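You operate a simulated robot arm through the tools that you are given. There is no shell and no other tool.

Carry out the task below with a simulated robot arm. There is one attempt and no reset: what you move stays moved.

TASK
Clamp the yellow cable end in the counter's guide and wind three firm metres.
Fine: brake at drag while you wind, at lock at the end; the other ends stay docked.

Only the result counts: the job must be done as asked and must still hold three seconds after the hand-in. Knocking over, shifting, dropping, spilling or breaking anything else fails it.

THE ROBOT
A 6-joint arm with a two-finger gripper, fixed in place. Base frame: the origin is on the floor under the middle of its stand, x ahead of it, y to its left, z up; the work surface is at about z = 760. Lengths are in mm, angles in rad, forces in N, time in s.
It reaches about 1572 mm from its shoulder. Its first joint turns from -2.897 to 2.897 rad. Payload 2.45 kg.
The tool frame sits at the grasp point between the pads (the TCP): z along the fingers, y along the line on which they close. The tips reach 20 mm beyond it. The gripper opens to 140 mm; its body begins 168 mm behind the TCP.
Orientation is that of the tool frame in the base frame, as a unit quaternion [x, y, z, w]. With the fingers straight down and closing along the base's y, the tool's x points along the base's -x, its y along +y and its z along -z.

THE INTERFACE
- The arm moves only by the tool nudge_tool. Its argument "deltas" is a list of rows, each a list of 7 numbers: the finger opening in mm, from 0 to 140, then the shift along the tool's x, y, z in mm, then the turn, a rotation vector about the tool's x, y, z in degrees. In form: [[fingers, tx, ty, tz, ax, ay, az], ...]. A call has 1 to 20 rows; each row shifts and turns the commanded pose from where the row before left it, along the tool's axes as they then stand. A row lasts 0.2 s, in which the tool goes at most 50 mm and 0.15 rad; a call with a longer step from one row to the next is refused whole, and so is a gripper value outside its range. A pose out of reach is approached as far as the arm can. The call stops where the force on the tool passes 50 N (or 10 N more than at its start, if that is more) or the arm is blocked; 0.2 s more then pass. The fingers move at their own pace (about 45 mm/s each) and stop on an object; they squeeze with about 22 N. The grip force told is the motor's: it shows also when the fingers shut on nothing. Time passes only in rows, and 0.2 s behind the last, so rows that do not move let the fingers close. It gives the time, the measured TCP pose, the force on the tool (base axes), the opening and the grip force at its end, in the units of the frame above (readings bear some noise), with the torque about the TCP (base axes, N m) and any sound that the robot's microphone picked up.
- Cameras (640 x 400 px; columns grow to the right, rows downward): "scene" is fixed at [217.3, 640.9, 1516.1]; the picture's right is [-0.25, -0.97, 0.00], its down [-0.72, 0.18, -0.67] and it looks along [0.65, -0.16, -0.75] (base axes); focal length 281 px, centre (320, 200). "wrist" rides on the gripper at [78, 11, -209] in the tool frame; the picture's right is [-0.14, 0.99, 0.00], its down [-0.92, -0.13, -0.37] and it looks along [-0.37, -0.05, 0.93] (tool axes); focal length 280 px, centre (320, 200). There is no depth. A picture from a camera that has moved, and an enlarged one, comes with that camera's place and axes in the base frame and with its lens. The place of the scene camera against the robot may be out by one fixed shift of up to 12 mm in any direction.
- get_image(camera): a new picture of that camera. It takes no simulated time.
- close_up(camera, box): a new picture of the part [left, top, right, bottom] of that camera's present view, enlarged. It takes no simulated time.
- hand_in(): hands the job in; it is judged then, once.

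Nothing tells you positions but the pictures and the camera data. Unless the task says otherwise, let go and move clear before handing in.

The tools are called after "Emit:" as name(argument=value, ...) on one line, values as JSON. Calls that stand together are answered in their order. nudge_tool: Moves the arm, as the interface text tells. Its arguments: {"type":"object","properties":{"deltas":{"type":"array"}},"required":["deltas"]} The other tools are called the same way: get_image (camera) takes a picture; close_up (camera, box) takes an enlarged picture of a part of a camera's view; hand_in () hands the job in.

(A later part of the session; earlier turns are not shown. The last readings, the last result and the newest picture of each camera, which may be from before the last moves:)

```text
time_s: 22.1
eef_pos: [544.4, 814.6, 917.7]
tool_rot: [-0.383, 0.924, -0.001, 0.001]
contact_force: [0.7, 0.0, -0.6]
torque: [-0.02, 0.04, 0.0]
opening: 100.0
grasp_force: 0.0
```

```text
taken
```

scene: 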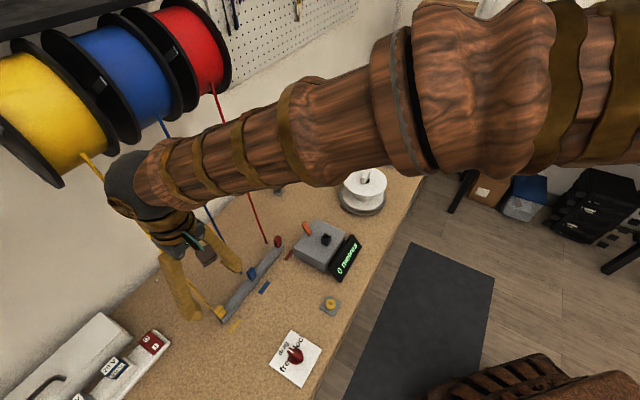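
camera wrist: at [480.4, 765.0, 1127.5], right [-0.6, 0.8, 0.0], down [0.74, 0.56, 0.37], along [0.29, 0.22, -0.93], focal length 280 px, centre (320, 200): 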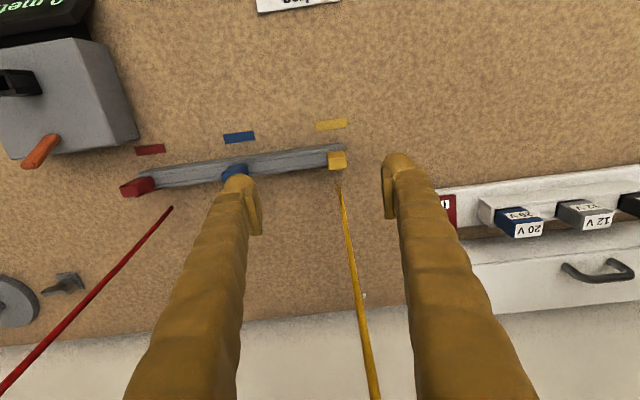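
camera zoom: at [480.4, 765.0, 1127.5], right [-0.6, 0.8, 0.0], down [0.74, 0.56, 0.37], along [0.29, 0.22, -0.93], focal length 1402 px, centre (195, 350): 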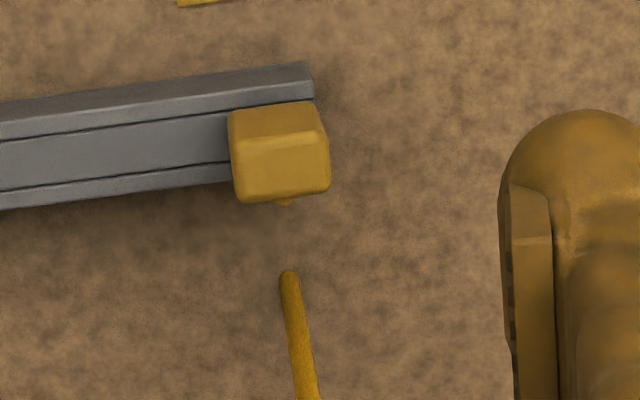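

The block's centre is at about (532, 828) with its top at z = 823. I'll centre over it, open to 60 mm and go down to grasp height.

Emit:
nudge_tool(deltas=[[60, -0.9, 18.4, 0, 0, 0, 0], [60, 0, 0, 20, 0, 0, 0], [60, 0, 0, 25, 0, 0, 0], [60, 0, 0, 25, 0, 0, 0], [60, 0, 0, 15, 0, 0, 0]])

Emit:
get_image(camera="wrist")

Emit:
close_up(camera="wrist", box=[260, 140, 380, 240])

```text
time_s: 23.3
eef_pos: [531.4, 825.3, 830.9]
tool_rot: [-0.384, 0.924, -0.001, 0.001]
contact_force: [0.9, 0.0, -0.5]
torque: [0.01, 0.01, -0.01]
opening: 59.8
grasp_force: 0.0
```

```text
taken
camera wrist: at [468.0, 777.4, 1041.0], right [-0.6, 0.8, 0.0], down [0.74, 0.56, 0.37], along [0.29, 0.22, -0.93], focal length 280 px, centre (320, 200)
```

wrist: 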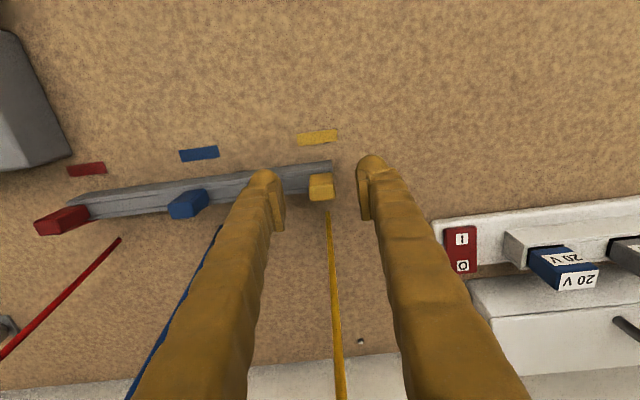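

```text
4.00 times, centred on (320, 190) of wrist
camera zoom: at [468.0, 777.4, 1041.0], right [-0.6, 0.8, 0.0], down [0.74, 0.56, 0.37], along [0.29, 0.22, -0.93], focal length 1122 px, centre (320, 240)
```

zoom: 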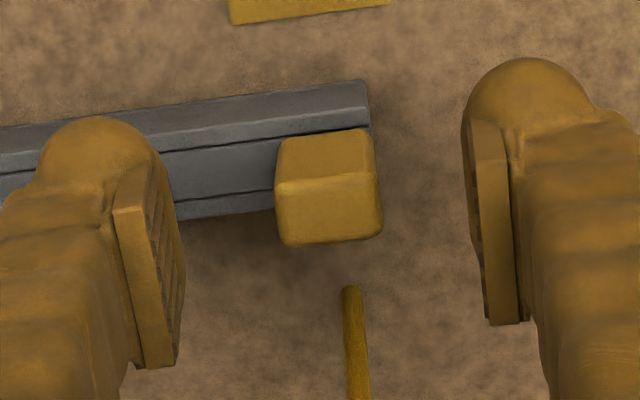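

Emit:
nudge_tool(deltas=[[60, -2.0, 1.7, 6, 0, 0, 0], [60, 0, 0, 8, 0, 0, 0], [0, 0, 0, 0, 0, 0, 0], [0, 0, 0, 0, 0, 0, 0], [0, 0, 0, 0, 0, 0, 0], [0, 0, 0, 0, 0, 0, 0]])

Emit:
close_up(camera="wrist", box=[260, 140, 380, 240])

```text
time_s: 24.7
eef_pos: [532.3, 828.7, 816.3]
tool_rot: [-0.384, 0.923, -0.001, 0.0]
contact_force: [-0.1, 0.4, 0.1]
torque: [0.02, 0.0, 0.03]
opening: 20.5
grasp_force: 22.2
```

```text
4.00 times, centred on (320, 190) of wrist
camera zoom: at [468.7, 780.5, 1026.9], right [-0.6, 0.8, 0.0], down [0.74, 0.56, 0.37], along [0.29, 0.22, -0.93], focal length 1122 px, centre (320, 240)
```

zoom: 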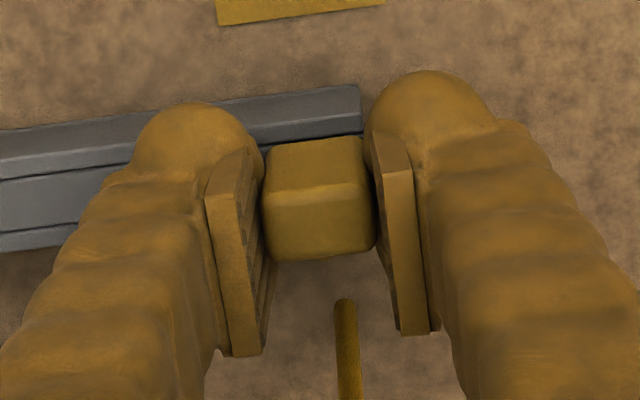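

I have the yellow end at 20.5 mm. I'll lift it slowly straight out of the dock.

Emit:
nudge_tool(deltas=[[0, 0, 0, -5, 0, 0, 0], [0, 0, 0, -8, 0, 0, 0], [0, 0, 0, -8, 0, 0, 0], [0, 0, 0, -10, 0, 0, 0]])

Emit:
get_image(camera="wrist")

Emit:
close_up(camera="scene", box=[150, 240, 310, 340])

```text
time_s: 25.7
eef_pos: [532.2, 828.5, 849.1]
tool_rot: [-0.383, 0.924, 0.0, 0.0]
contact_force: [0.3, 0.2, -0.5]
torque: [0.02, -0.03, 0.01]
opening: 20.3
grasp_force: 21.9
```

```text
taken
camera wrist: at [469.5, 780.7, 1058.0], right [-0.6, 0.8, 0.0], down [0.74, 0.56, 0.37], along [0.29, 0.22, -0.93], focal length 280 px, centre (320, 200)
```

wrist: 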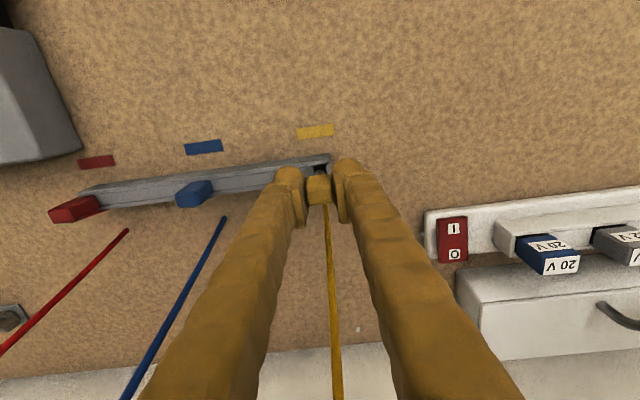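

```text
4.00 times, centred on (230, 290) of scene
camera zoom: at [217.3, 640.9, 1516.1], right [-0.25, -0.97, 0.0], down [-0.72, 0.18, -0.67], along [0.65, -0.16, -0.75], focal length 1124 px, centre (680, -160)
```

zoom: 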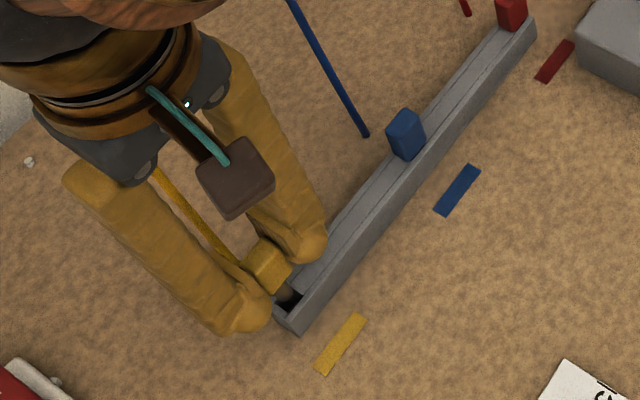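

The end came out freely with no pull. I'll raise it further and look at its lower part.

Emit:
nudge_tool(deltas=[[0, 0, 0, -20, 0, 0, 0], [0, 0, 0, -25, 0, 0, 0], [0, 0, 0, -25, 0, 0, 0]])

Emit:
get_image(camera="scene")

Emit:
close_up(camera="scene", box=[170, 240, 270, 330])

Emit:
close_up(camera="wrist", box=[260, 140, 380, 240])

```text
time_s: 26.5
eef_pos: [532.0, 827.8, 918.8]
tool_rot: [-0.384, 0.923, -0.001, 0.001]
contact_force: [0.2, 0.4, 0.1]
torque: [-0.02, 0.02, 0.01]
opening: 20.5
grasp_force: 21.9
```

```text
taken
```

scene: 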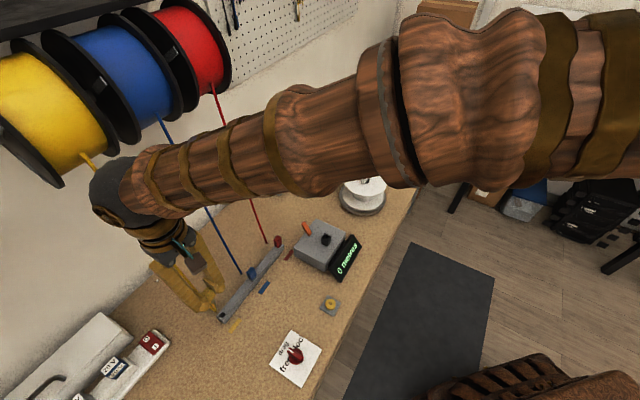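

```text
4.44 times, centred on (220, 285) of scene
camera zoom: at [217.3, 640.9, 1516.1], right [-0.25, -0.97, 0.0], down [-0.72, 0.18, -0.67], along [0.65, -0.16, -0.75], focal length 1248 px, centre (764, -178)
```

zoom: 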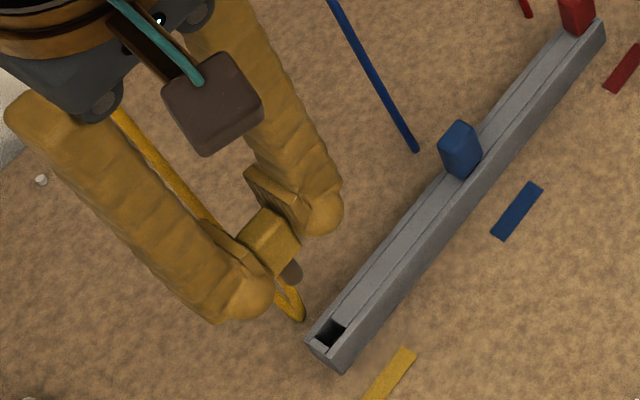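

```text
4.00 times, centred on (320, 190) of wrist
camera zoom: at [469.8, 779.4, 1128.0], right [-0.6, 0.8, 0.0], down [0.74, 0.56, 0.37], along [0.29, 0.22, -0.93], focal length 1122 px, centre (320, 240)
```

zoom: 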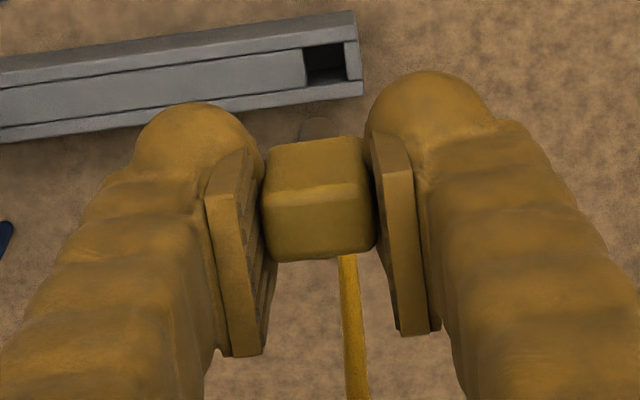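

The yellow end has a pin about 9 mm thick under its block, and that pin fits the guide's hole. I take the guide to be at about (661, 518) with its top at z ≈ 838. I'll carry the end there at a safe height and look again.

Emit:
nudge_tool(deltas=[[0, 0, 0, -30, 0, 0, 0], [0, 0, 0, -25, 0, 0, 0], [0, 12.8, -31, 0, 0, 0, 0], [0, 12.8, -31, 0, 0, 0, 0], [0, 12.8, -31, 0, 0, 0, 0], [0, 12.8, -31, 0, 0, 0, 0], [0, 12.8, -31, 0, 0, 0, 0]])

Emit:
get_image(camera="scene")

Emit:
get_image(camera="wrist")

```text
time_s: 28.1
eef_pos: [597.3, 675.4, 975.0]
tool_rot: [-0.384, 0.923, -0.002, 0.001]
contact_force: [0.9, 0.6, -0.2]
torque: [0.05, 0.01, -0.03]
opening: 20.5
grasp_force: 21.5
```

```text
taken
```

scene: 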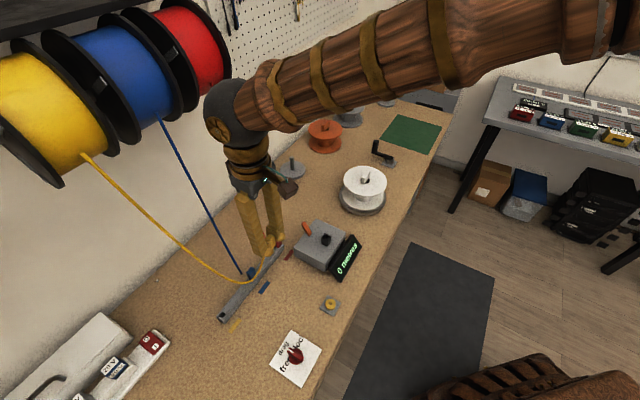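

```text
taken
camera wrist: at [534.4, 626.1, 1184.0], right [-0.6, 0.8, 0.0], down [0.74, 0.56, 0.37], along [0.29, 0.22, -0.93], focal length 280 px, centre (320, 200)
```

wrist: 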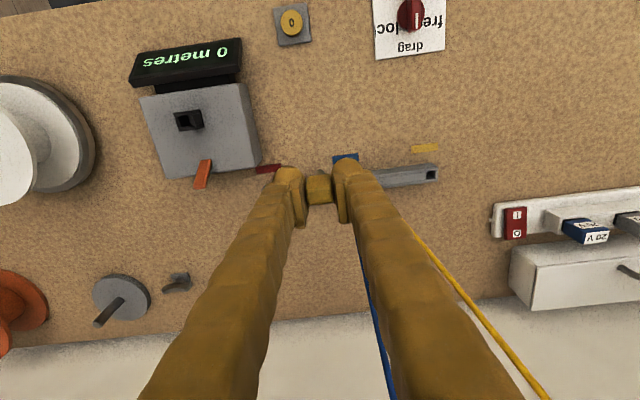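

Emit:
nudge_tool(deltas=[[0, 12.8, -31, 0, 0, 0, 0], [0, 12.8, -31, 0, 0, 0, 0], [0, 12.8, -31, 0, 0, 0, 0], [0, 12.8, -31, 0, 0, 0, 0], [0, 12.8, -31, 0, 0, 0, 0], [0, 0, 0, 20, 0, 0, 0], [0, 0, 0, 0, 0, 0, 0]])

Emit:
get_image(camera="scene")

Emit:
get_image(camera="wrist")

Emit:
close_up(camera="wrist", box=[270, 120, 370, 220])

```text
time_s: 29.7
eef_pos: [661.5, 518.2, 953.7]
tool_rot: [-0.384, 0.923, -0.001, 0.0]
contact_force: [0.5, 0.5, -0.2]
torque: [-0.01, 0.02, 0.02]
opening: 20.3
grasp_force: 22.3
```

```text
taken
```

scene: 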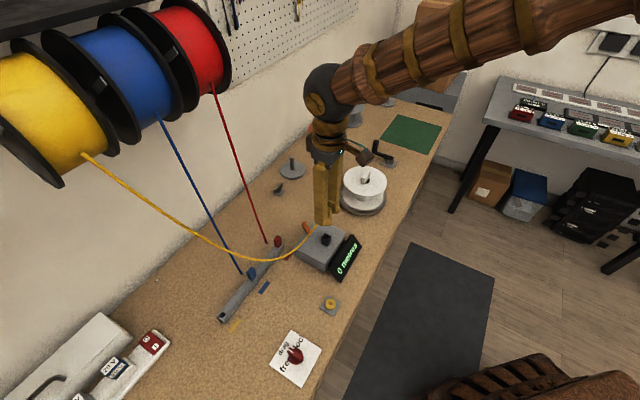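

```text
taken
camera wrist: at [599.2, 470.7, 1162.6], right [-0.6, 0.8, 0.0], down [0.74, 0.56, 0.37], along [0.29, 0.22, -0.93], focal length 280 px, centre (320, 200)
```

wrist: 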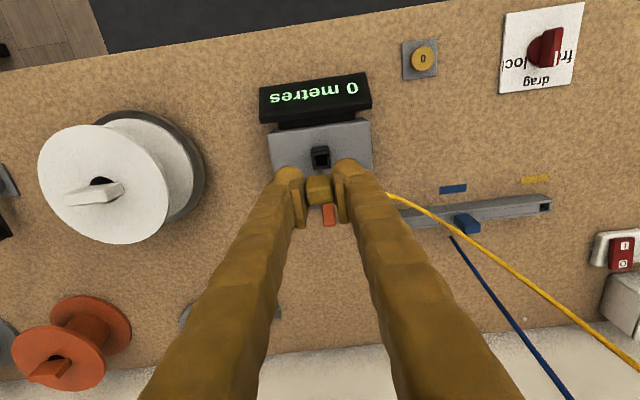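

```text
4.00 times, centred on (320, 170) of wrist
camera zoom: at [599.2, 470.7, 1162.6], right [-0.6, 0.8, 0.0], down [0.74, 0.56, 0.37], along [0.29, 0.22, -0.93], focal length 1122 px, centre (320, 320)
```

zoom: 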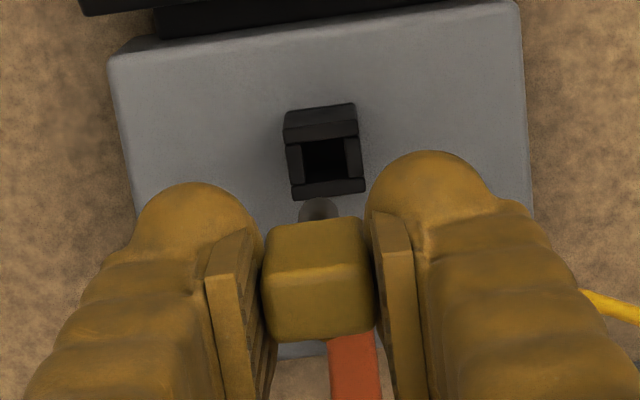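

The cable follows without snagging. I'll shift slightly, lower the pin to just above the guide and compare the alignment.

Emit:
nudge_tool(deltas=[[0, -4.3, 0.6, 0, 0, 0, 0], [0, 0, 0, 20, 0, 0, 0], [0, 0, 0, 20, 0, 0, 0], [0, 0, 0, 5, 0, 0, 0], [0, 0, 0, 0, 0, 0, 0]])

Emit:
close_up(camera="wrist", box=[280, 130, 360, 210])

Emit:
close_up(camera="scene", box=[295, 200, 365, 270])

```text
time_s: 30.9
eef_pos: [663.4, 522.1, 908.6]
tool_rot: [-0.383, 0.924, -0.001, 0.001]
contact_force: [0.1, 0.4, -0.9]
torque: [0.0, 0.01, 0.0]
opening: 20.3
grasp_force: 21.9
```

```text
5.00 times, centred on (320, 170) of wrist
camera zoom: at [601.6, 474.7, 1118.1], right [-0.6, 0.8, 0.0], down [0.74, 0.56, 0.37], along [0.29, 0.22, -0.93], focal length 1402 px, centre (320, 350)
```

zoom: 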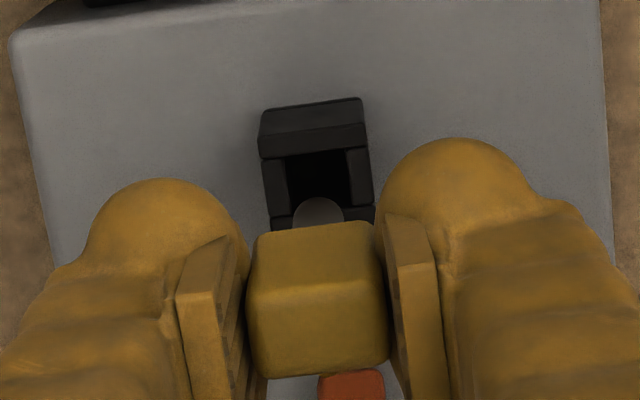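

```text
5.71 times, centred on (330, 235) of scene
camera zoom: at [217.3, 640.9, 1516.1], right [-0.25, -0.97, 0.0], down [-0.72, 0.18, -0.67], along [0.65, -0.16, -0.75], focal length 1605 px, centre (263, 0)
```

zoom: 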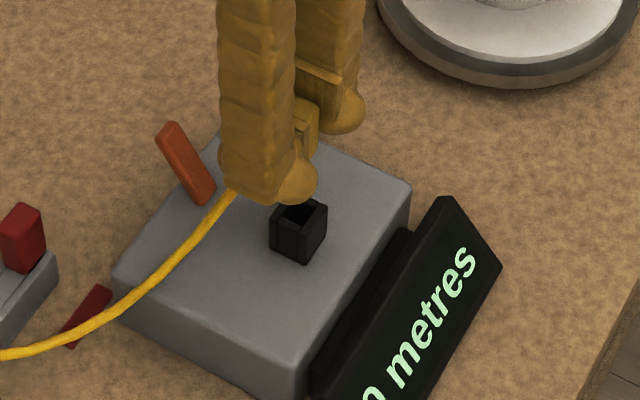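

Emit:
nudge_tool(deltas=[[0, 1.6, -0.1, 0, 0, 0, 0], [0, 0, 0, 8, 0, 0, 0], [0, 0, 0, 8, 0, 0, 0], [0, 0, 0, 0, 0, 0, 0]])

Emit:
close_up(camera="wrist", box=[288, 130, 352, 180])

Emit:
close_up(camera="scene", box=[310, 215, 345, 250])

```text
time_s: 31.9
eef_pos: [664.0, 521.8, 894.1]
tool_rot: [-0.384, 0.924, -0.001, 0.0]
contact_force: [-1.1, -0.4, 0.1]
torque: [0.03, 0.02, 0.03]
opening: 20.4
grasp_force: 22.3
```

```text
8.00 times, centred on (320, 155) of wrist
camera zoom: at [600.4, 473.7, 1102.5], right [-0.6, 0.8, 0.0], down [0.74, 0.56, 0.37], along [0.29, 0.22, -0.93], focal length 2243 px, centre (320, 560)
```

zoom: 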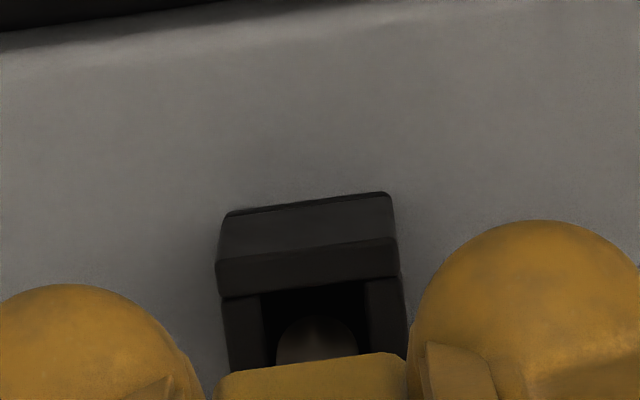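

```text
11.43 times, centred on (328, 232) of scene
camera zoom: at [217.3, 640.9, 1516.1], right [-0.25, -0.97, 0.0], down [-0.72, 0.18, -0.67], along [0.65, -0.16, -0.75], focal length 3210 px, centre (234, -171)
```

zoom: 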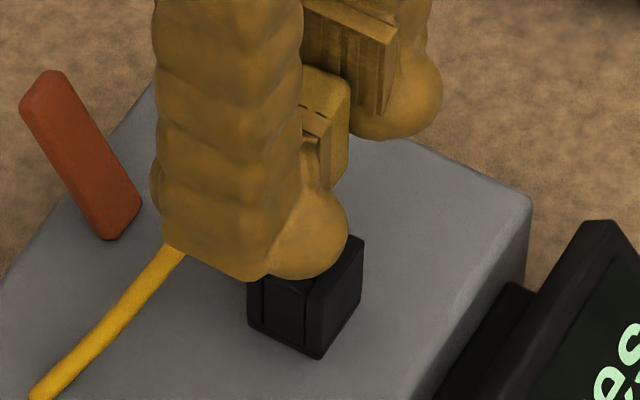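

The pin lines up with the hole in both directions. I'll lower it slowly into the guide and watch the force.

Emit:
nudge_tool(deltas=[[0, 0, 0, 4, 0, 0, 0], [0, 0, 0, 4, 0, 0, 0], [0, 0, 0, 4, 0, 0, 0], [0, 0, 0, 4, 0, 0, 0], [0, 0, 0, 0, 0, 0, 0]])

Emit:
close_up(camera="wrist", box=[288, 130, 352, 180])

Emit:
close_up(camera="scene", box=[310, 215, 345, 250])

```text
time_s: 33.1
eef_pos: [663.7, 522.4, 875.8]
tool_rot: [-0.383, 0.924, 0.0, 0.0]
contact_force: [0.1, 0.3, -0.4]
torque: [0.0, 0.0, -0.01]
opening: 20.4
grasp_force: 21.9
```

```text
8.00 times, centred on (320, 155) of wrist
camera zoom: at [600.3, 473.6, 1086.1], right [-0.6, 0.8, 0.0], down [0.74, 0.56, 0.37], along [0.29, 0.22, -0.93], focal length 2243 px, centre (320, 560)
```

zoom: 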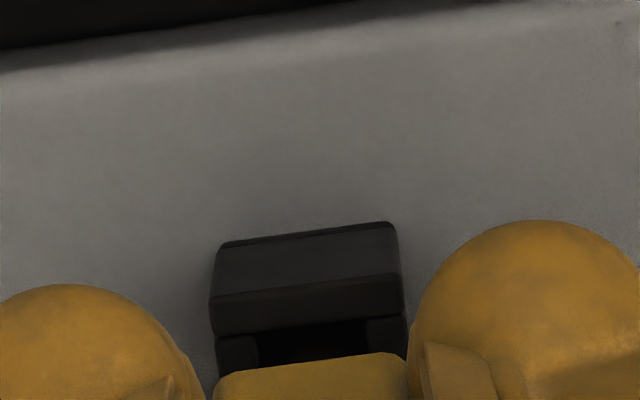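

```text
11.43 times, centred on (328, 232) of scene
camera zoom: at [217.3, 640.9, 1516.1], right [-0.25, -0.97, 0.0], down [-0.72, 0.18, -0.67], along [0.65, -0.16, -0.75], focal length 3210 px, centre (234, -171)
```

zoom: 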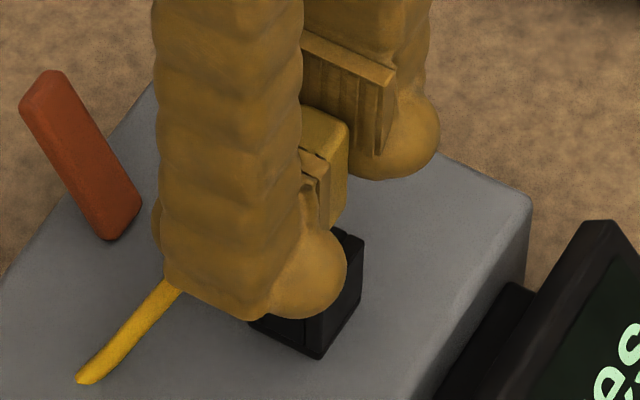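

Emit:
nudge_tool(deltas=[[0, 0, 0, 3, 0, 0, 0], [0, 0, 0, 3, 0, 0, 0], [0, 0, 0, 2, 0, 0, 0], [0, 0, 0, 0, 0, 0, 0]])

Emit:
close_up(camera="scene", box=[310, 215, 345, 250])

```text
time_s: 34.1
eef_pos: [662.7, 522.1, 869.4]
tool_rot: [-0.383, 0.924, 0.0, 0.0]
contact_force: [-0.4, -0.2, 0.3]
torque: [-0.01, -0.01, 0.02]
opening: 20.3
grasp_force: 22.2
```

```text
11.43 times, centred on (328, 232) of scene
camera zoom: at [217.3, 640.9, 1516.1], right [-0.25, -0.97, 0.0], down [-0.72, 0.18, -0.67], along [0.65, -0.16, -0.75], focal length 3210 px, centre (234, -171)
```

zoom: 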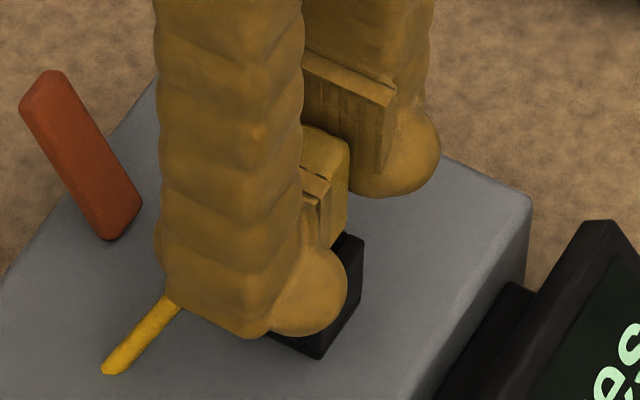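

Emit:
nudge_tool(deltas=[[0, 0, 0, 2, 0, 0, 0], [0, 0, 0, 2, 0, 0, 0], [0, 0, 0, 0, 0, 0, 0]])

Emit:
close_up(camera="scene", box=[310, 215, 345, 250])

Emit:
close_up(camera="wrist", box=[280, 130, 360, 210])

```text
time_s: 34.9
eef_pos: [664.0, 521.4, 864.5]
tool_rot: [-0.384, 0.923, -0.001, 0.001]
contact_force: [1.2, 1.6, 15.6]
torque: [0.05, -0.04, -0.01]
opening: 20.6
grasp_force: 22.0
```

```text
11.43 times, centred on (328, 232) of scene
camera zoom: at [217.3, 640.9, 1516.1], right [-0.25, -0.97, 0.0], down [-0.72, 0.18, -0.67], along [0.65, -0.16, -0.75], focal length 3210 px, centre (234, -171)
```

zoom: 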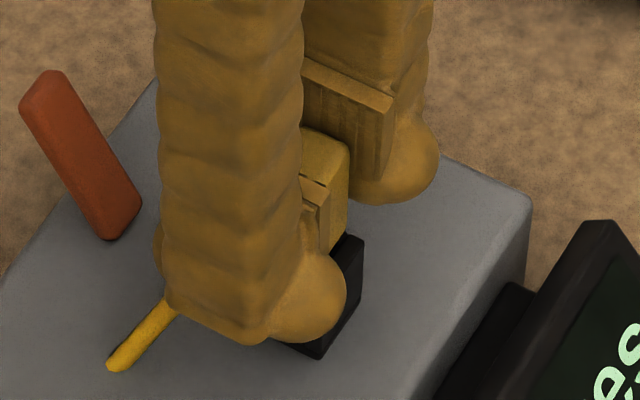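

```text
5.00 times, centred on (320, 170) of wrist
camera zoom: at [600.3, 473.2, 1074.9], right [-0.6, 0.8, 0.0], down [0.74, 0.56, 0.37], along [0.3, 0.22, -0.93], focal length 1402 px, centre (320, 350)
```

zoom: 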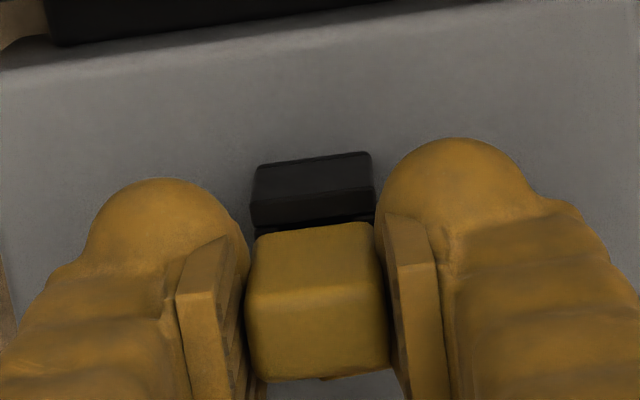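

It seated with about 15 N of upward force at z = 864.5, which matches a fully inserted pin. I'll release it and rise to check that it stays.

Emit:
nudge_tool(deltas=[[60, 0, 0, -1, 0, 0, 0], [60, 0, 0, 0, 0, 0, 0], [60, 0, 0, 0, 0, 0, 0], [60, 0, 0, -20, 0, 0, 0], [60, 0, 0, -35, 0, 0, 0], [60, 0, 0, -35, 0, 0, 0]])

Emit:
get_image(camera="wrist")

Emit:
close_up(camera="wrist", box=[280, 110, 360, 230])

Emit:
close_up(camera="scene", box=[295, 200, 365, 270])

```text
time_s: 36.3
eef_pos: [663.6, 519.5, 959.2]
tool_rot: [-0.384, 0.923, -0.001, 0.0]
contact_force: [-0.1, 0.0, -0.1]
torque: [-0.02, -0.01, 0.0]
opening: 60.1
grasp_force: 0.0
```

```text
taken
camera wrist: at [600.7, 471.9, 1167.1], right [-0.6, 0.8, 0.0], down [0.74, 0.56, 0.37], along [0.29, 0.22, -0.93], focal length 280 px, centre (320, 200)
```

wrist: 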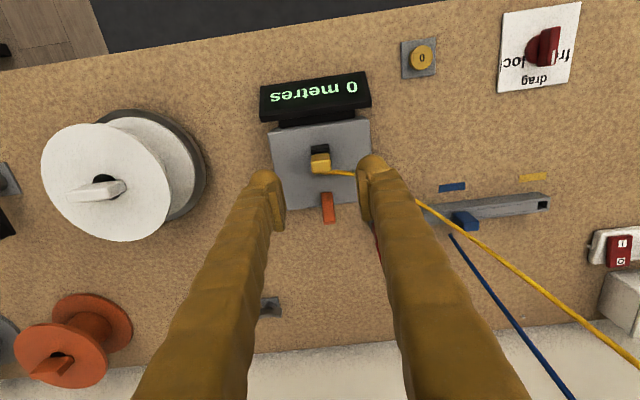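

```text
3.33 times, centred on (320, 170) of wrist
camera zoom: at [600.7, 471.9, 1167.1], right [-0.6, 0.8, 0.0], down [0.74, 0.56, 0.37], along [0.29, 0.22, -0.93], focal length 935 px, centre (320, 300)
```

zoom: 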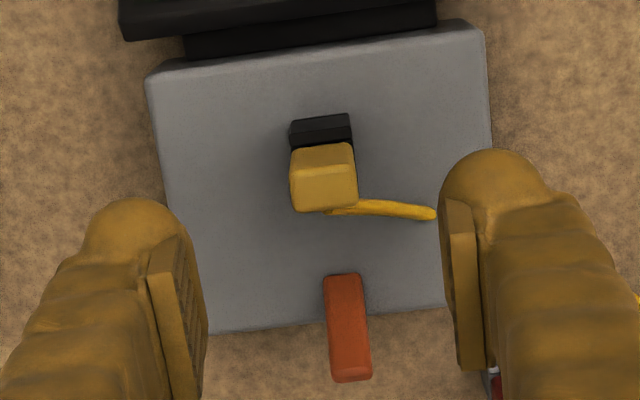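

```text
5.71 times, centred on (330, 235) of scene
camera zoom: at [217.3, 640.9, 1516.1], right [-0.25, -0.97, 0.0], down [-0.72, 0.18, -0.67], along [0.65, -0.16, -0.75], focal length 1605 px, centre (263, 0)
```

zoom: 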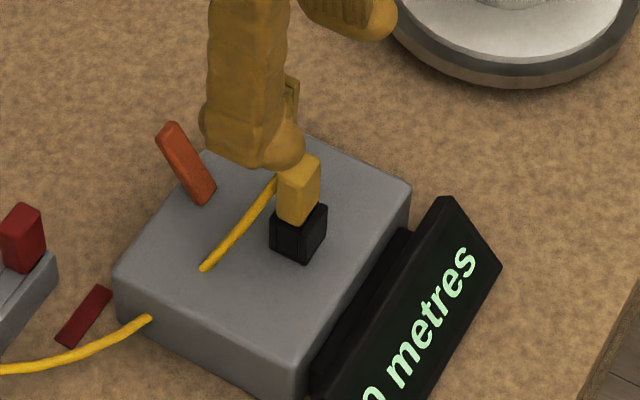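

The yellow end is seated and upright in the guide. Now I'll study the orange lever before moving it.

Emit:
close_up(camera="wrist", box=[300, 180, 360, 230])

Emit:
close_up(camera="scene", box=[295, 215, 325, 245])

```text
8.00 times, centred on (330, 205) of wrist
camera zoom: at [600.7, 471.9, 1167.1], right [-0.6, 0.8, 0.0], down [0.74, 0.56, 0.37], along [0.29, 0.22, -0.93], focal length 2243 px, centre (240, 160)
```

zoom: 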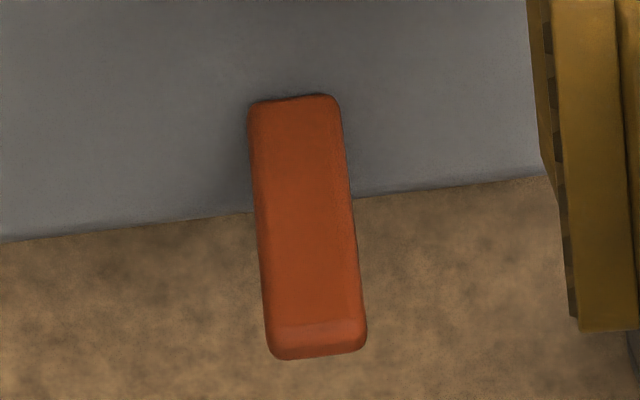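

```text
13.33 times, centred on (310, 230) of scene
camera zoom: at [217.3, 640.9, 1516.1], right [-0.25, -0.97, 0.0], down [-0.72, 0.18, -0.67], along [0.65, -0.16, -0.75], focal length 3746 px, centre (453, -200)
```

zoom: 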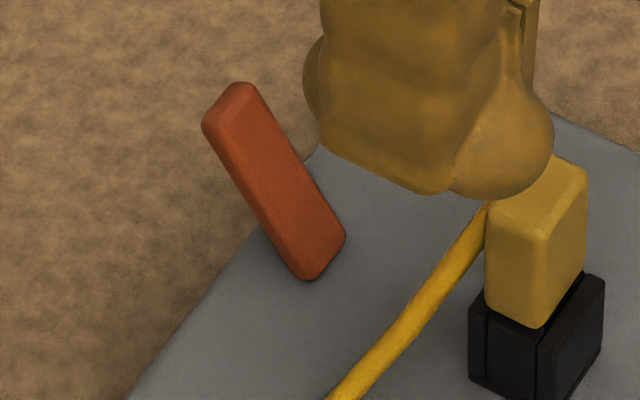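

The lever is a flat bar hinged near the counter's rear edge and leaning away from the guide. I'll close the fingers, go behind it on the wall side, and lower to its upper part.

Emit:
nudge_tool(deltas=[[0, -36.5, 0, 0, 0, 0, 0], [0, -36.5, 0, 0, 0, 0, 0], [0, -37, 0, 0, 0, 0, 0], [0, 0, 0, 20, 0, 0, 0], [0, 0, 0, 25, 0, 0, 0], [0, 0, 0, 25, 0, 0, 0], [0, 0, 0, 20, 0, 0, 0], [0, 0, 0, 0, 0, 0, 0]])

Emit:
get_image(camera="wrist")

Emit:
close_up(camera="wrist", box=[260, 80, 380, 220])

Emit:
close_up(camera="scene", box=[280, 190, 360, 270])

```text
time_s: 38.1
eef_pos: [739.3, 598.7, 866.7]
tool_rot: [-0.384, 0.924, -0.001, 0.0]
contact_force: [-0.1, -0.4, -0.4]
torque: [-0.01, -0.03, -0.02]
opening: 0.0
grasp_force: 21.9
```

```text
taken
camera wrist: at [677.3, 550.3, 1076.1], right [-0.6, 0.8, 0.0], down [0.74, 0.56, 0.37], along [0.29, 0.22, -0.93], focal length 280 px, centre (320, 200)
```

wrist: 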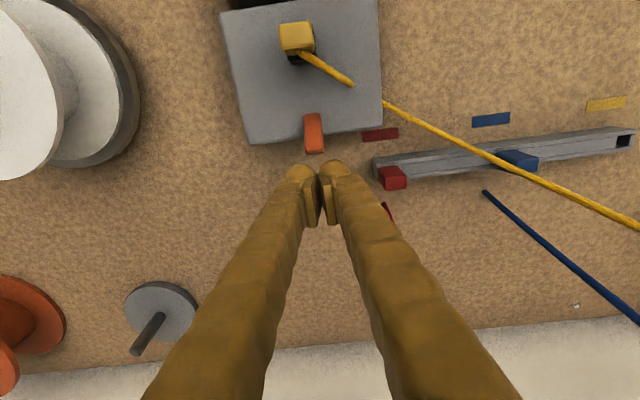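

```text
2.86 times, centred on (320, 150) of wrist
camera zoom: at [677.3, 550.3, 1076.1], right [-0.6, 0.8, 0.0], down [0.74, 0.56, 0.37], along [0.29, 0.22, -0.93], focal length 801 px, centre (320, 343)
```

zoom: 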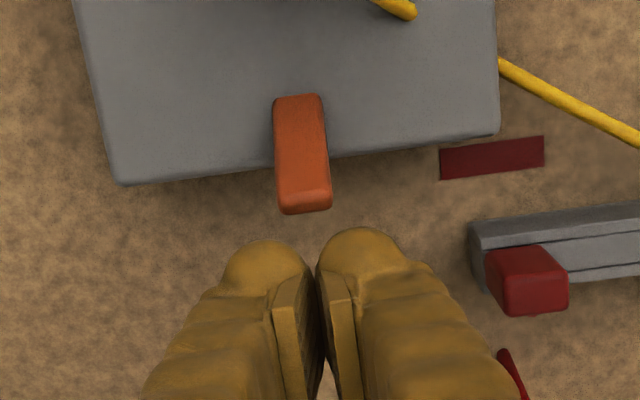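

```text
5.00 times, centred on (320, 230) of scene
camera zoom: at [217.3, 640.9, 1516.1], right [-0.25, -0.97, 0.0], down [-0.72, 0.18, -0.67], along [0.65, -0.16, -0.75], focal length 1405 px, centre (320, 50)
```

zoom: 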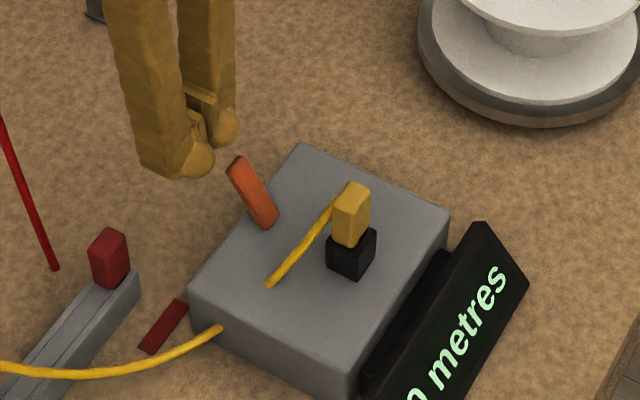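

Emit:
nudge_tool(deltas=[[0, 5, -3, 0, 0, 0, 0], [0, 6, 0, 0, 0, 0, 0], [0, 6, 0, 0, 0, 0, 0], [0, 6, 0, 0, 0, 0, 0], [0, 6, 0, 0, 0, 0, 0], [0, 0, 0, 0, 0, 0, 0]])

Emit:
close_up(camera="wrist", box=[260, 80, 380, 220])

Emit:
close_up(camera="scene", box=[280, 190, 360, 270])

```text
time_s: 39.5
eef_pos: [721.2, 576.0, 865.3]
tool_rot: [-0.384, 0.923, -0.001, 0.001]
contact_force: [0.3, 0.0, -0.2]
torque: [-0.03, -0.01, -0.02]
opening: 0.0
grasp_force: 21.9
```

```text
2.86 times, centred on (320, 150) of wrist
camera zoom: at [658.9, 528.2, 1075.4], right [-0.6, 0.8, 0.0], down [0.74, 0.56, 0.37], along [0.29, 0.22, -0.93], focal length 801 px, centre (320, 343)
```

zoom: 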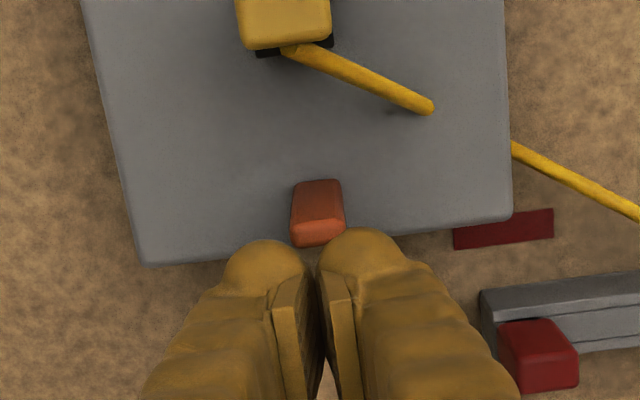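

```text
5.00 times, centred on (320, 230) of scene
camera zoom: at [217.3, 640.9, 1516.1], right [-0.25, -0.97, 0.0], down [-0.72, 0.18, -0.67], along [0.65, -0.16, -0.75], focal length 1405 px, centre (320, 50)
```

zoom: 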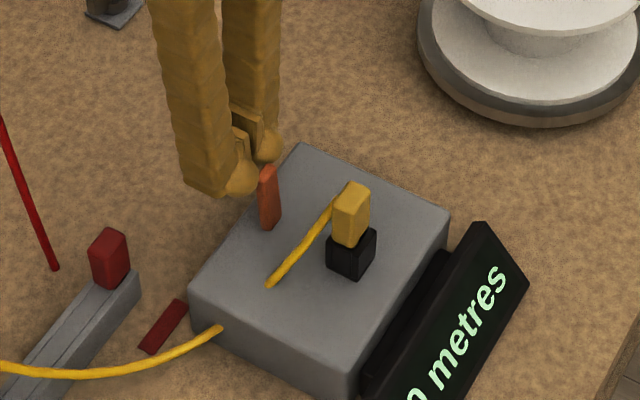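

The lever is swinging forward with almost no force and is now near vertical. I'll keep pushing.

Emit:
nudge_tool(deltas=[[0, 6, 0, 0, 0, 0, 0], [0, 6, 0, 0, 0, 0, 0], [0, 6, 0, 0, 0, 0, 0], [0, 0, 0, 0, 0, 0, 0]])

Emit:
close_up(camera="wrist", box=[260, 80, 380, 220])

Emit:
close_up(camera="scene", box=[280, 190, 360, 270])

```text
time_s: 40.5
eef_pos: [709.5, 563.4, 865.5]
tool_rot: [-0.384, 0.923, -0.001, 0.0]
contact_force: [0.2, 0.6, 0.0]
torque: [0.0, -0.02, 0.0]
opening: 0.0
grasp_force: 21.7
```

```text
2.86 times, centred on (320, 150) of wrist
camera zoom: at [647.0, 515.2, 1074.8], right [-0.6, 0.8, 0.0], down [0.74, 0.56, 0.37], along [0.29, 0.22, -0.93], focal length 801 px, centre (320, 343)
```

zoom: 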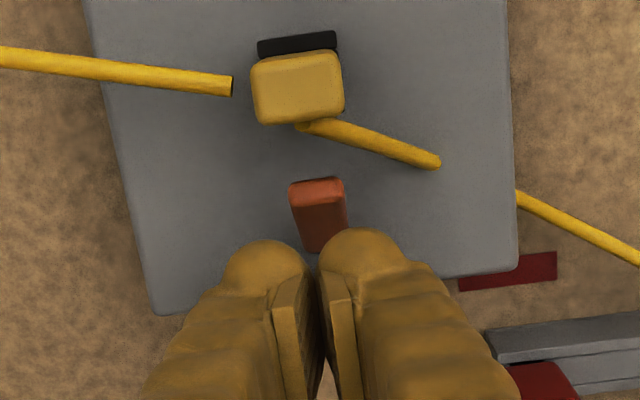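

```text
5.00 times, centred on (320, 230) of scene
camera zoom: at [217.3, 640.9, 1516.1], right [-0.25, -0.97, 0.0], down [-0.72, 0.18, -0.67], along [0.65, -0.16, -0.75], focal length 1405 px, centre (320, 50)
```

zoom: 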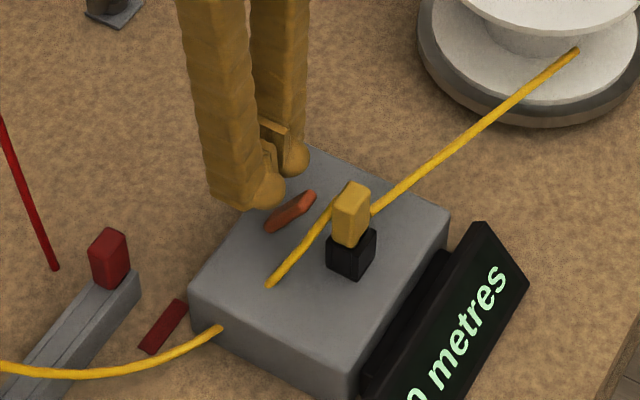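

The lever went over, and a yellow cable now runs from the guide to the white reel, so the clamp has engaged. I'll push a bit further to make sure it is at its stop.

Emit:
nudge_tool(deltas=[[0, 4, 0, 0, 0, 0, 0], [0, 4, 0, 0, 0, 0, 0], [0, 4, 0, 0, 0, 0, 0], [0, 0, 0, 0, 0, 0, 0]])

Emit:
close_up(camera="wrist", box=[260, 80, 380, 220])

Emit:
close_up(camera="scene", box=[295, 205, 345, 255])

```text
time_s: 41.5
eef_pos: [700.8, 555.6, 866.3]
tool_rot: [-0.384, 0.923, 0.0, 0.001]
contact_force: [0.1, 1.4, 1.4]
torque: [0.01, 0.01, -0.02]
opening: 0.1
grasp_force: 22.4
```

```text
2.86 times, centred on (320, 150) of wrist
camera zoom: at [638.1, 506.8, 1075.5], right [-0.6, 0.8, 0.0], down [0.74, 0.56, 0.37], along [0.29, 0.22, -0.93], focal length 801 px, centre (320, 343)
```

zoom: 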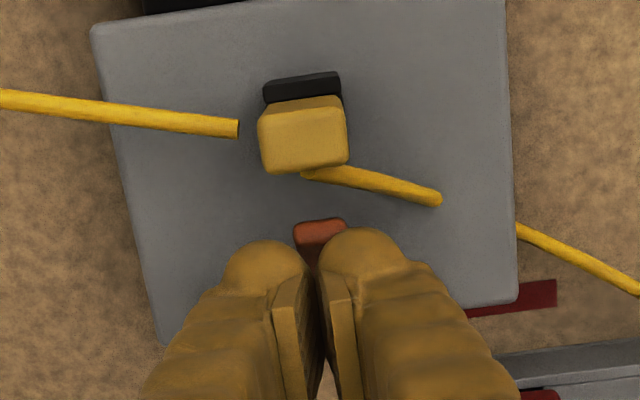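

```text
8.00 times, centred on (320, 230) of scene
camera zoom: at [217.3, 640.9, 1516.1], right [-0.25, -0.97, 0.0], down [-0.72, 0.18, -0.67], along [0.65, -0.16, -0.75], focal length 2247 px, centre (320, -40)
```

zoom: 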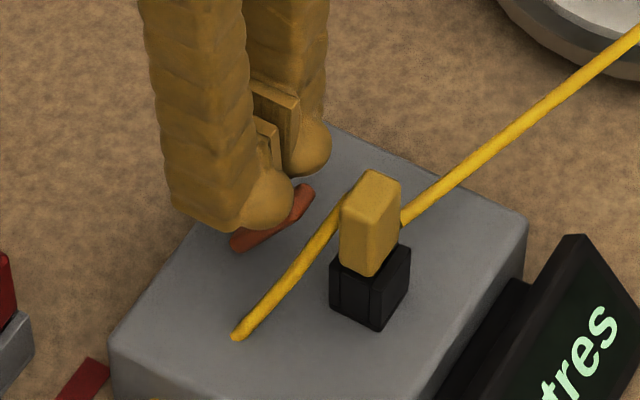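

The lever is down and at rest. I'll back off upward, then move along the bench to the crank.

Emit:
nudge_tool(deltas=[[0, -3, 0, -15, 0, 0, 0], [0, 0, 0, -30, 0, 0, 0], [0, 0, 0, -45, 0, 0, 0], [20, 0, 0, -45, 0, 0, 0], [40, 6.2, -41.5, 0, 0, 0, 0], [60, 6.2, -41.5, 0, 0, 0, 0], [60, 6.2, -41.5, 0, 0, 0, 0], [60, 6.2, -41.5, 0, 0, 0, 0], [60, 6.2, -41.5, 0, 0, 0, 0], [60, 6.2, -41.5, 0, 0, 0, 0], [60, 6.2, -41.5, 0, 0, 0, 0], [60, 6.2, -41.5, 0, 0, 0, 0], [60, 6.2, -41.5, 0, 0, 0, 0], [60, 6.2, -41.5, 0, 0, 0, 0], [60, 6.2, -41.5, 0, 0, 0, 0]])

Emit:
get_image(camera="wrist")

Emit:
get_image(camera="scene")

Emit:
close_up(camera="scene", box=[270, 170, 400, 290])

```text
time_s: 44.7
eef_pos: [977.7, 187.5, 1000.5]
tool_rot: [-0.384, 0.923, -0.001, 0.001]
contact_force: [-0.2, -0.2, 0.5]
torque: [-0.04, 0.03, -0.01]
opening: 60.2
grasp_force: 0.1
```

```text
taken
camera wrist: at [914.7, 138.3, 1210.2], right [-0.6, 0.8, 0.0], down [0.74, 0.56, 0.37], along [0.29, 0.22, -0.93], focal length 280 px, centre (320, 200)
```

wrist: 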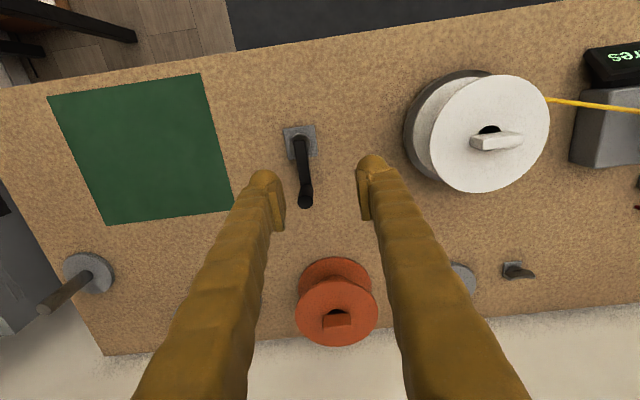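

```text
taken
```

scene: 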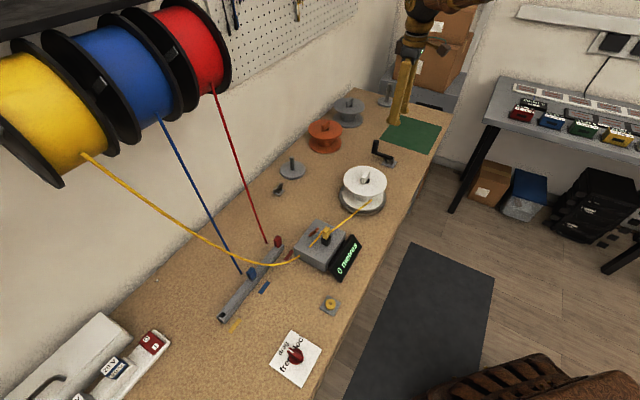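

```text
3.33 times, centred on (335, 230) of scene
camera zoom: at [217.3, 640.9, 1516.1], right [-0.25, -0.97, 0.0], down [-0.72, 0.18, -0.67], along [0.65, -0.16, -0.75], focal length 936 px, centre (270, 100)
```

zoom: 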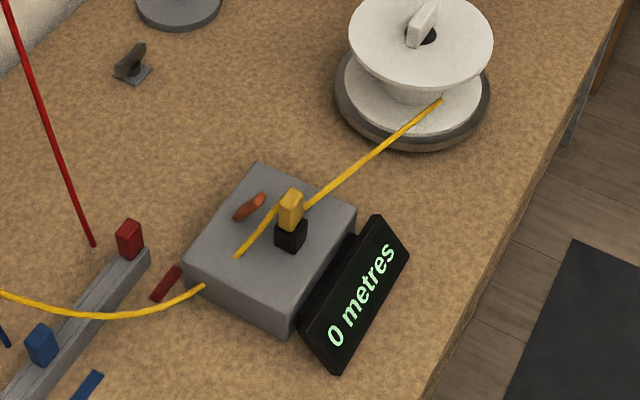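

The counter reads 0 metres and the cable runs to the white reel. I'll enlarge the crank.

Emit:
close_up(camera="wrist", box=[265, 110, 345, 220])

Emit:
close_up(camera="scene", box=[360, 130, 410, 175])

Emit:
close_up(camera="wrist", box=[390, 50, 570, 210])

```text
3.64 times, centred on (305, 165) of wrist
camera zoom: at [914.7, 138.3, 1210.2], right [-0.6, 0.8, 0.0], down [0.74, 0.56, 0.37], along [0.29, 0.22, -0.93], focal length 1020 px, centre (374, 327)
```

zoom: 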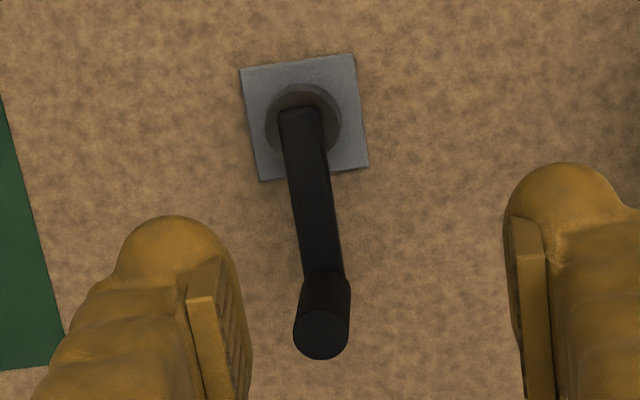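

```text
8.89 times, centred on (385, 152) of scene
camera zoom: at [217.3, 640.9, 1516.1], right [-0.25, -0.97, 0.0], down [-0.72, 0.18, -0.67], along [0.65, -0.16, -0.75], focal length 2497 px, centre (-258, 622)
```

zoom: 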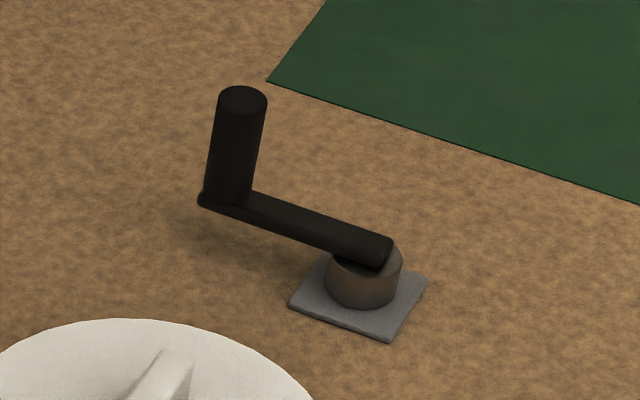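

```text
2.50 times, centred on (480, 130) of wrist
camera zoom: at [914.7, 138.3, 1210.2], right [-0.6, 0.8, 0.0], down [0.74, 0.56, 0.37], along [0.29, 0.22, -0.93], focal length 701 px, centre (-80, 375)
```

zoom: 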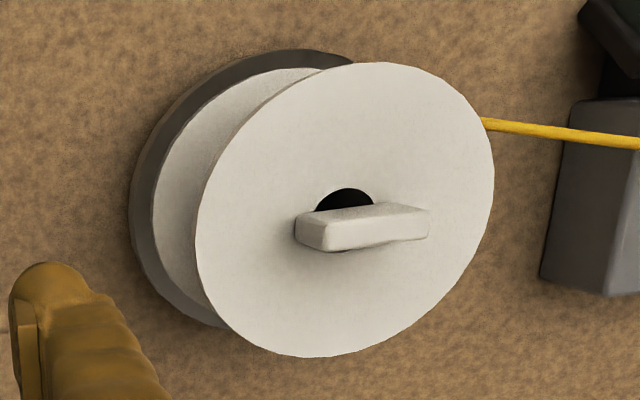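

Emit:
close_up(camera="scene", box=[335, 155, 395, 220])

```text
6.15 times, centred on (365, 188) of scene
camera zoom: at [217.3, 640.9, 1516.1], right [-0.25, -0.97, 0.0], down [-0.72, 0.18, -0.67], along [0.65, -0.16, -0.75], focal length 1729 px, centre (43, 277)
```

zoom: 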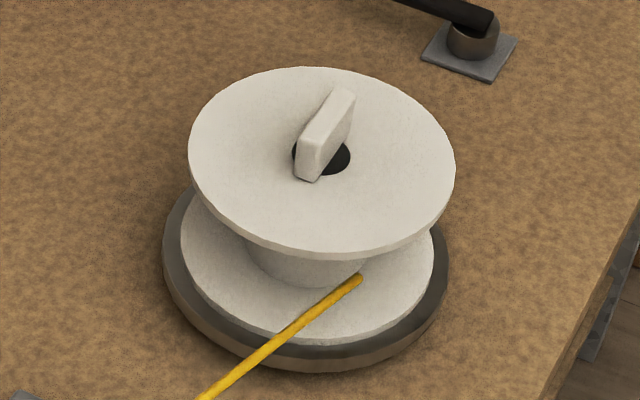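

The cable meets the reel's core on its front side, so counter-clockwise seen from above should pull it in. The crank's hub is near (997, 162) and its handle near (1042, 209). I'll go above the handle for a precise look.

Emit:
nudge_tool(deltas=[[60, -30.5, -15.4, 0, 0, 0, 0], [60, -30.5, -15.4, 0, 0, 0, 0], [60, 0, 0, 25, 0, 0, 0], [60, 0, 0, 25, 0, 0, 0], [60, 0, 0, 0, 0, 0, 0]])

Emit:
get_image(camera="wrist")

Emit:
close_up(camera="wrist", box=[260, 70, 380, 220])

```text
time_s: 45.9
eef_pos: [1044.3, 209.2, 952.6]
tool_rot: [-0.383, 0.924, -0.001, 0.0]
contact_force: [0.4, -0.1, 1.0]
torque: [0.0, 0.0, -0.01]
opening: 60.0
grasp_force: 0.0
```

```text
taken
camera wrist: at [981.1, 160.5, 1161.4], right [-0.6, 0.8, 0.0], down [0.74, 0.56, 0.37], along [0.29, 0.22, -0.93], focal length 280 px, centre (320, 200)
```

wrist: 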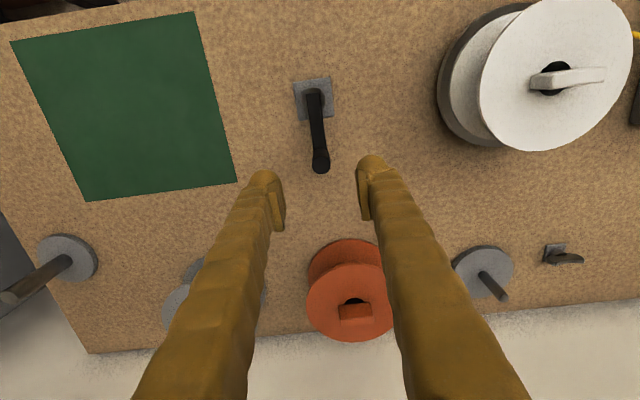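

```text
2.67 times, centred on (320, 145) of wrist
camera zoom: at [981.1, 160.5, 1161.4], right [-0.6, 0.8, 0.0], down [0.74, 0.56, 0.37], along [0.29, 0.22, -0.93], focal length 748 px, centre (320, 347)
```

zoom: 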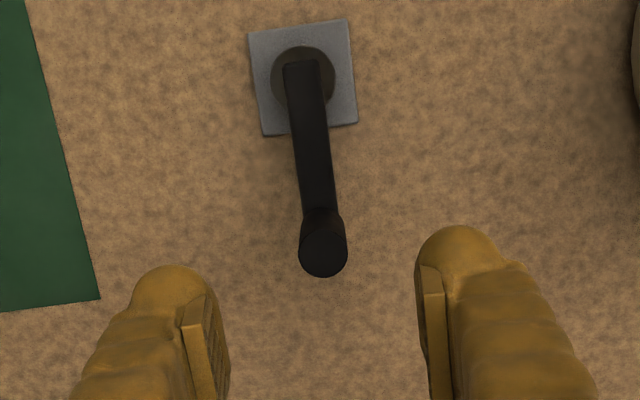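

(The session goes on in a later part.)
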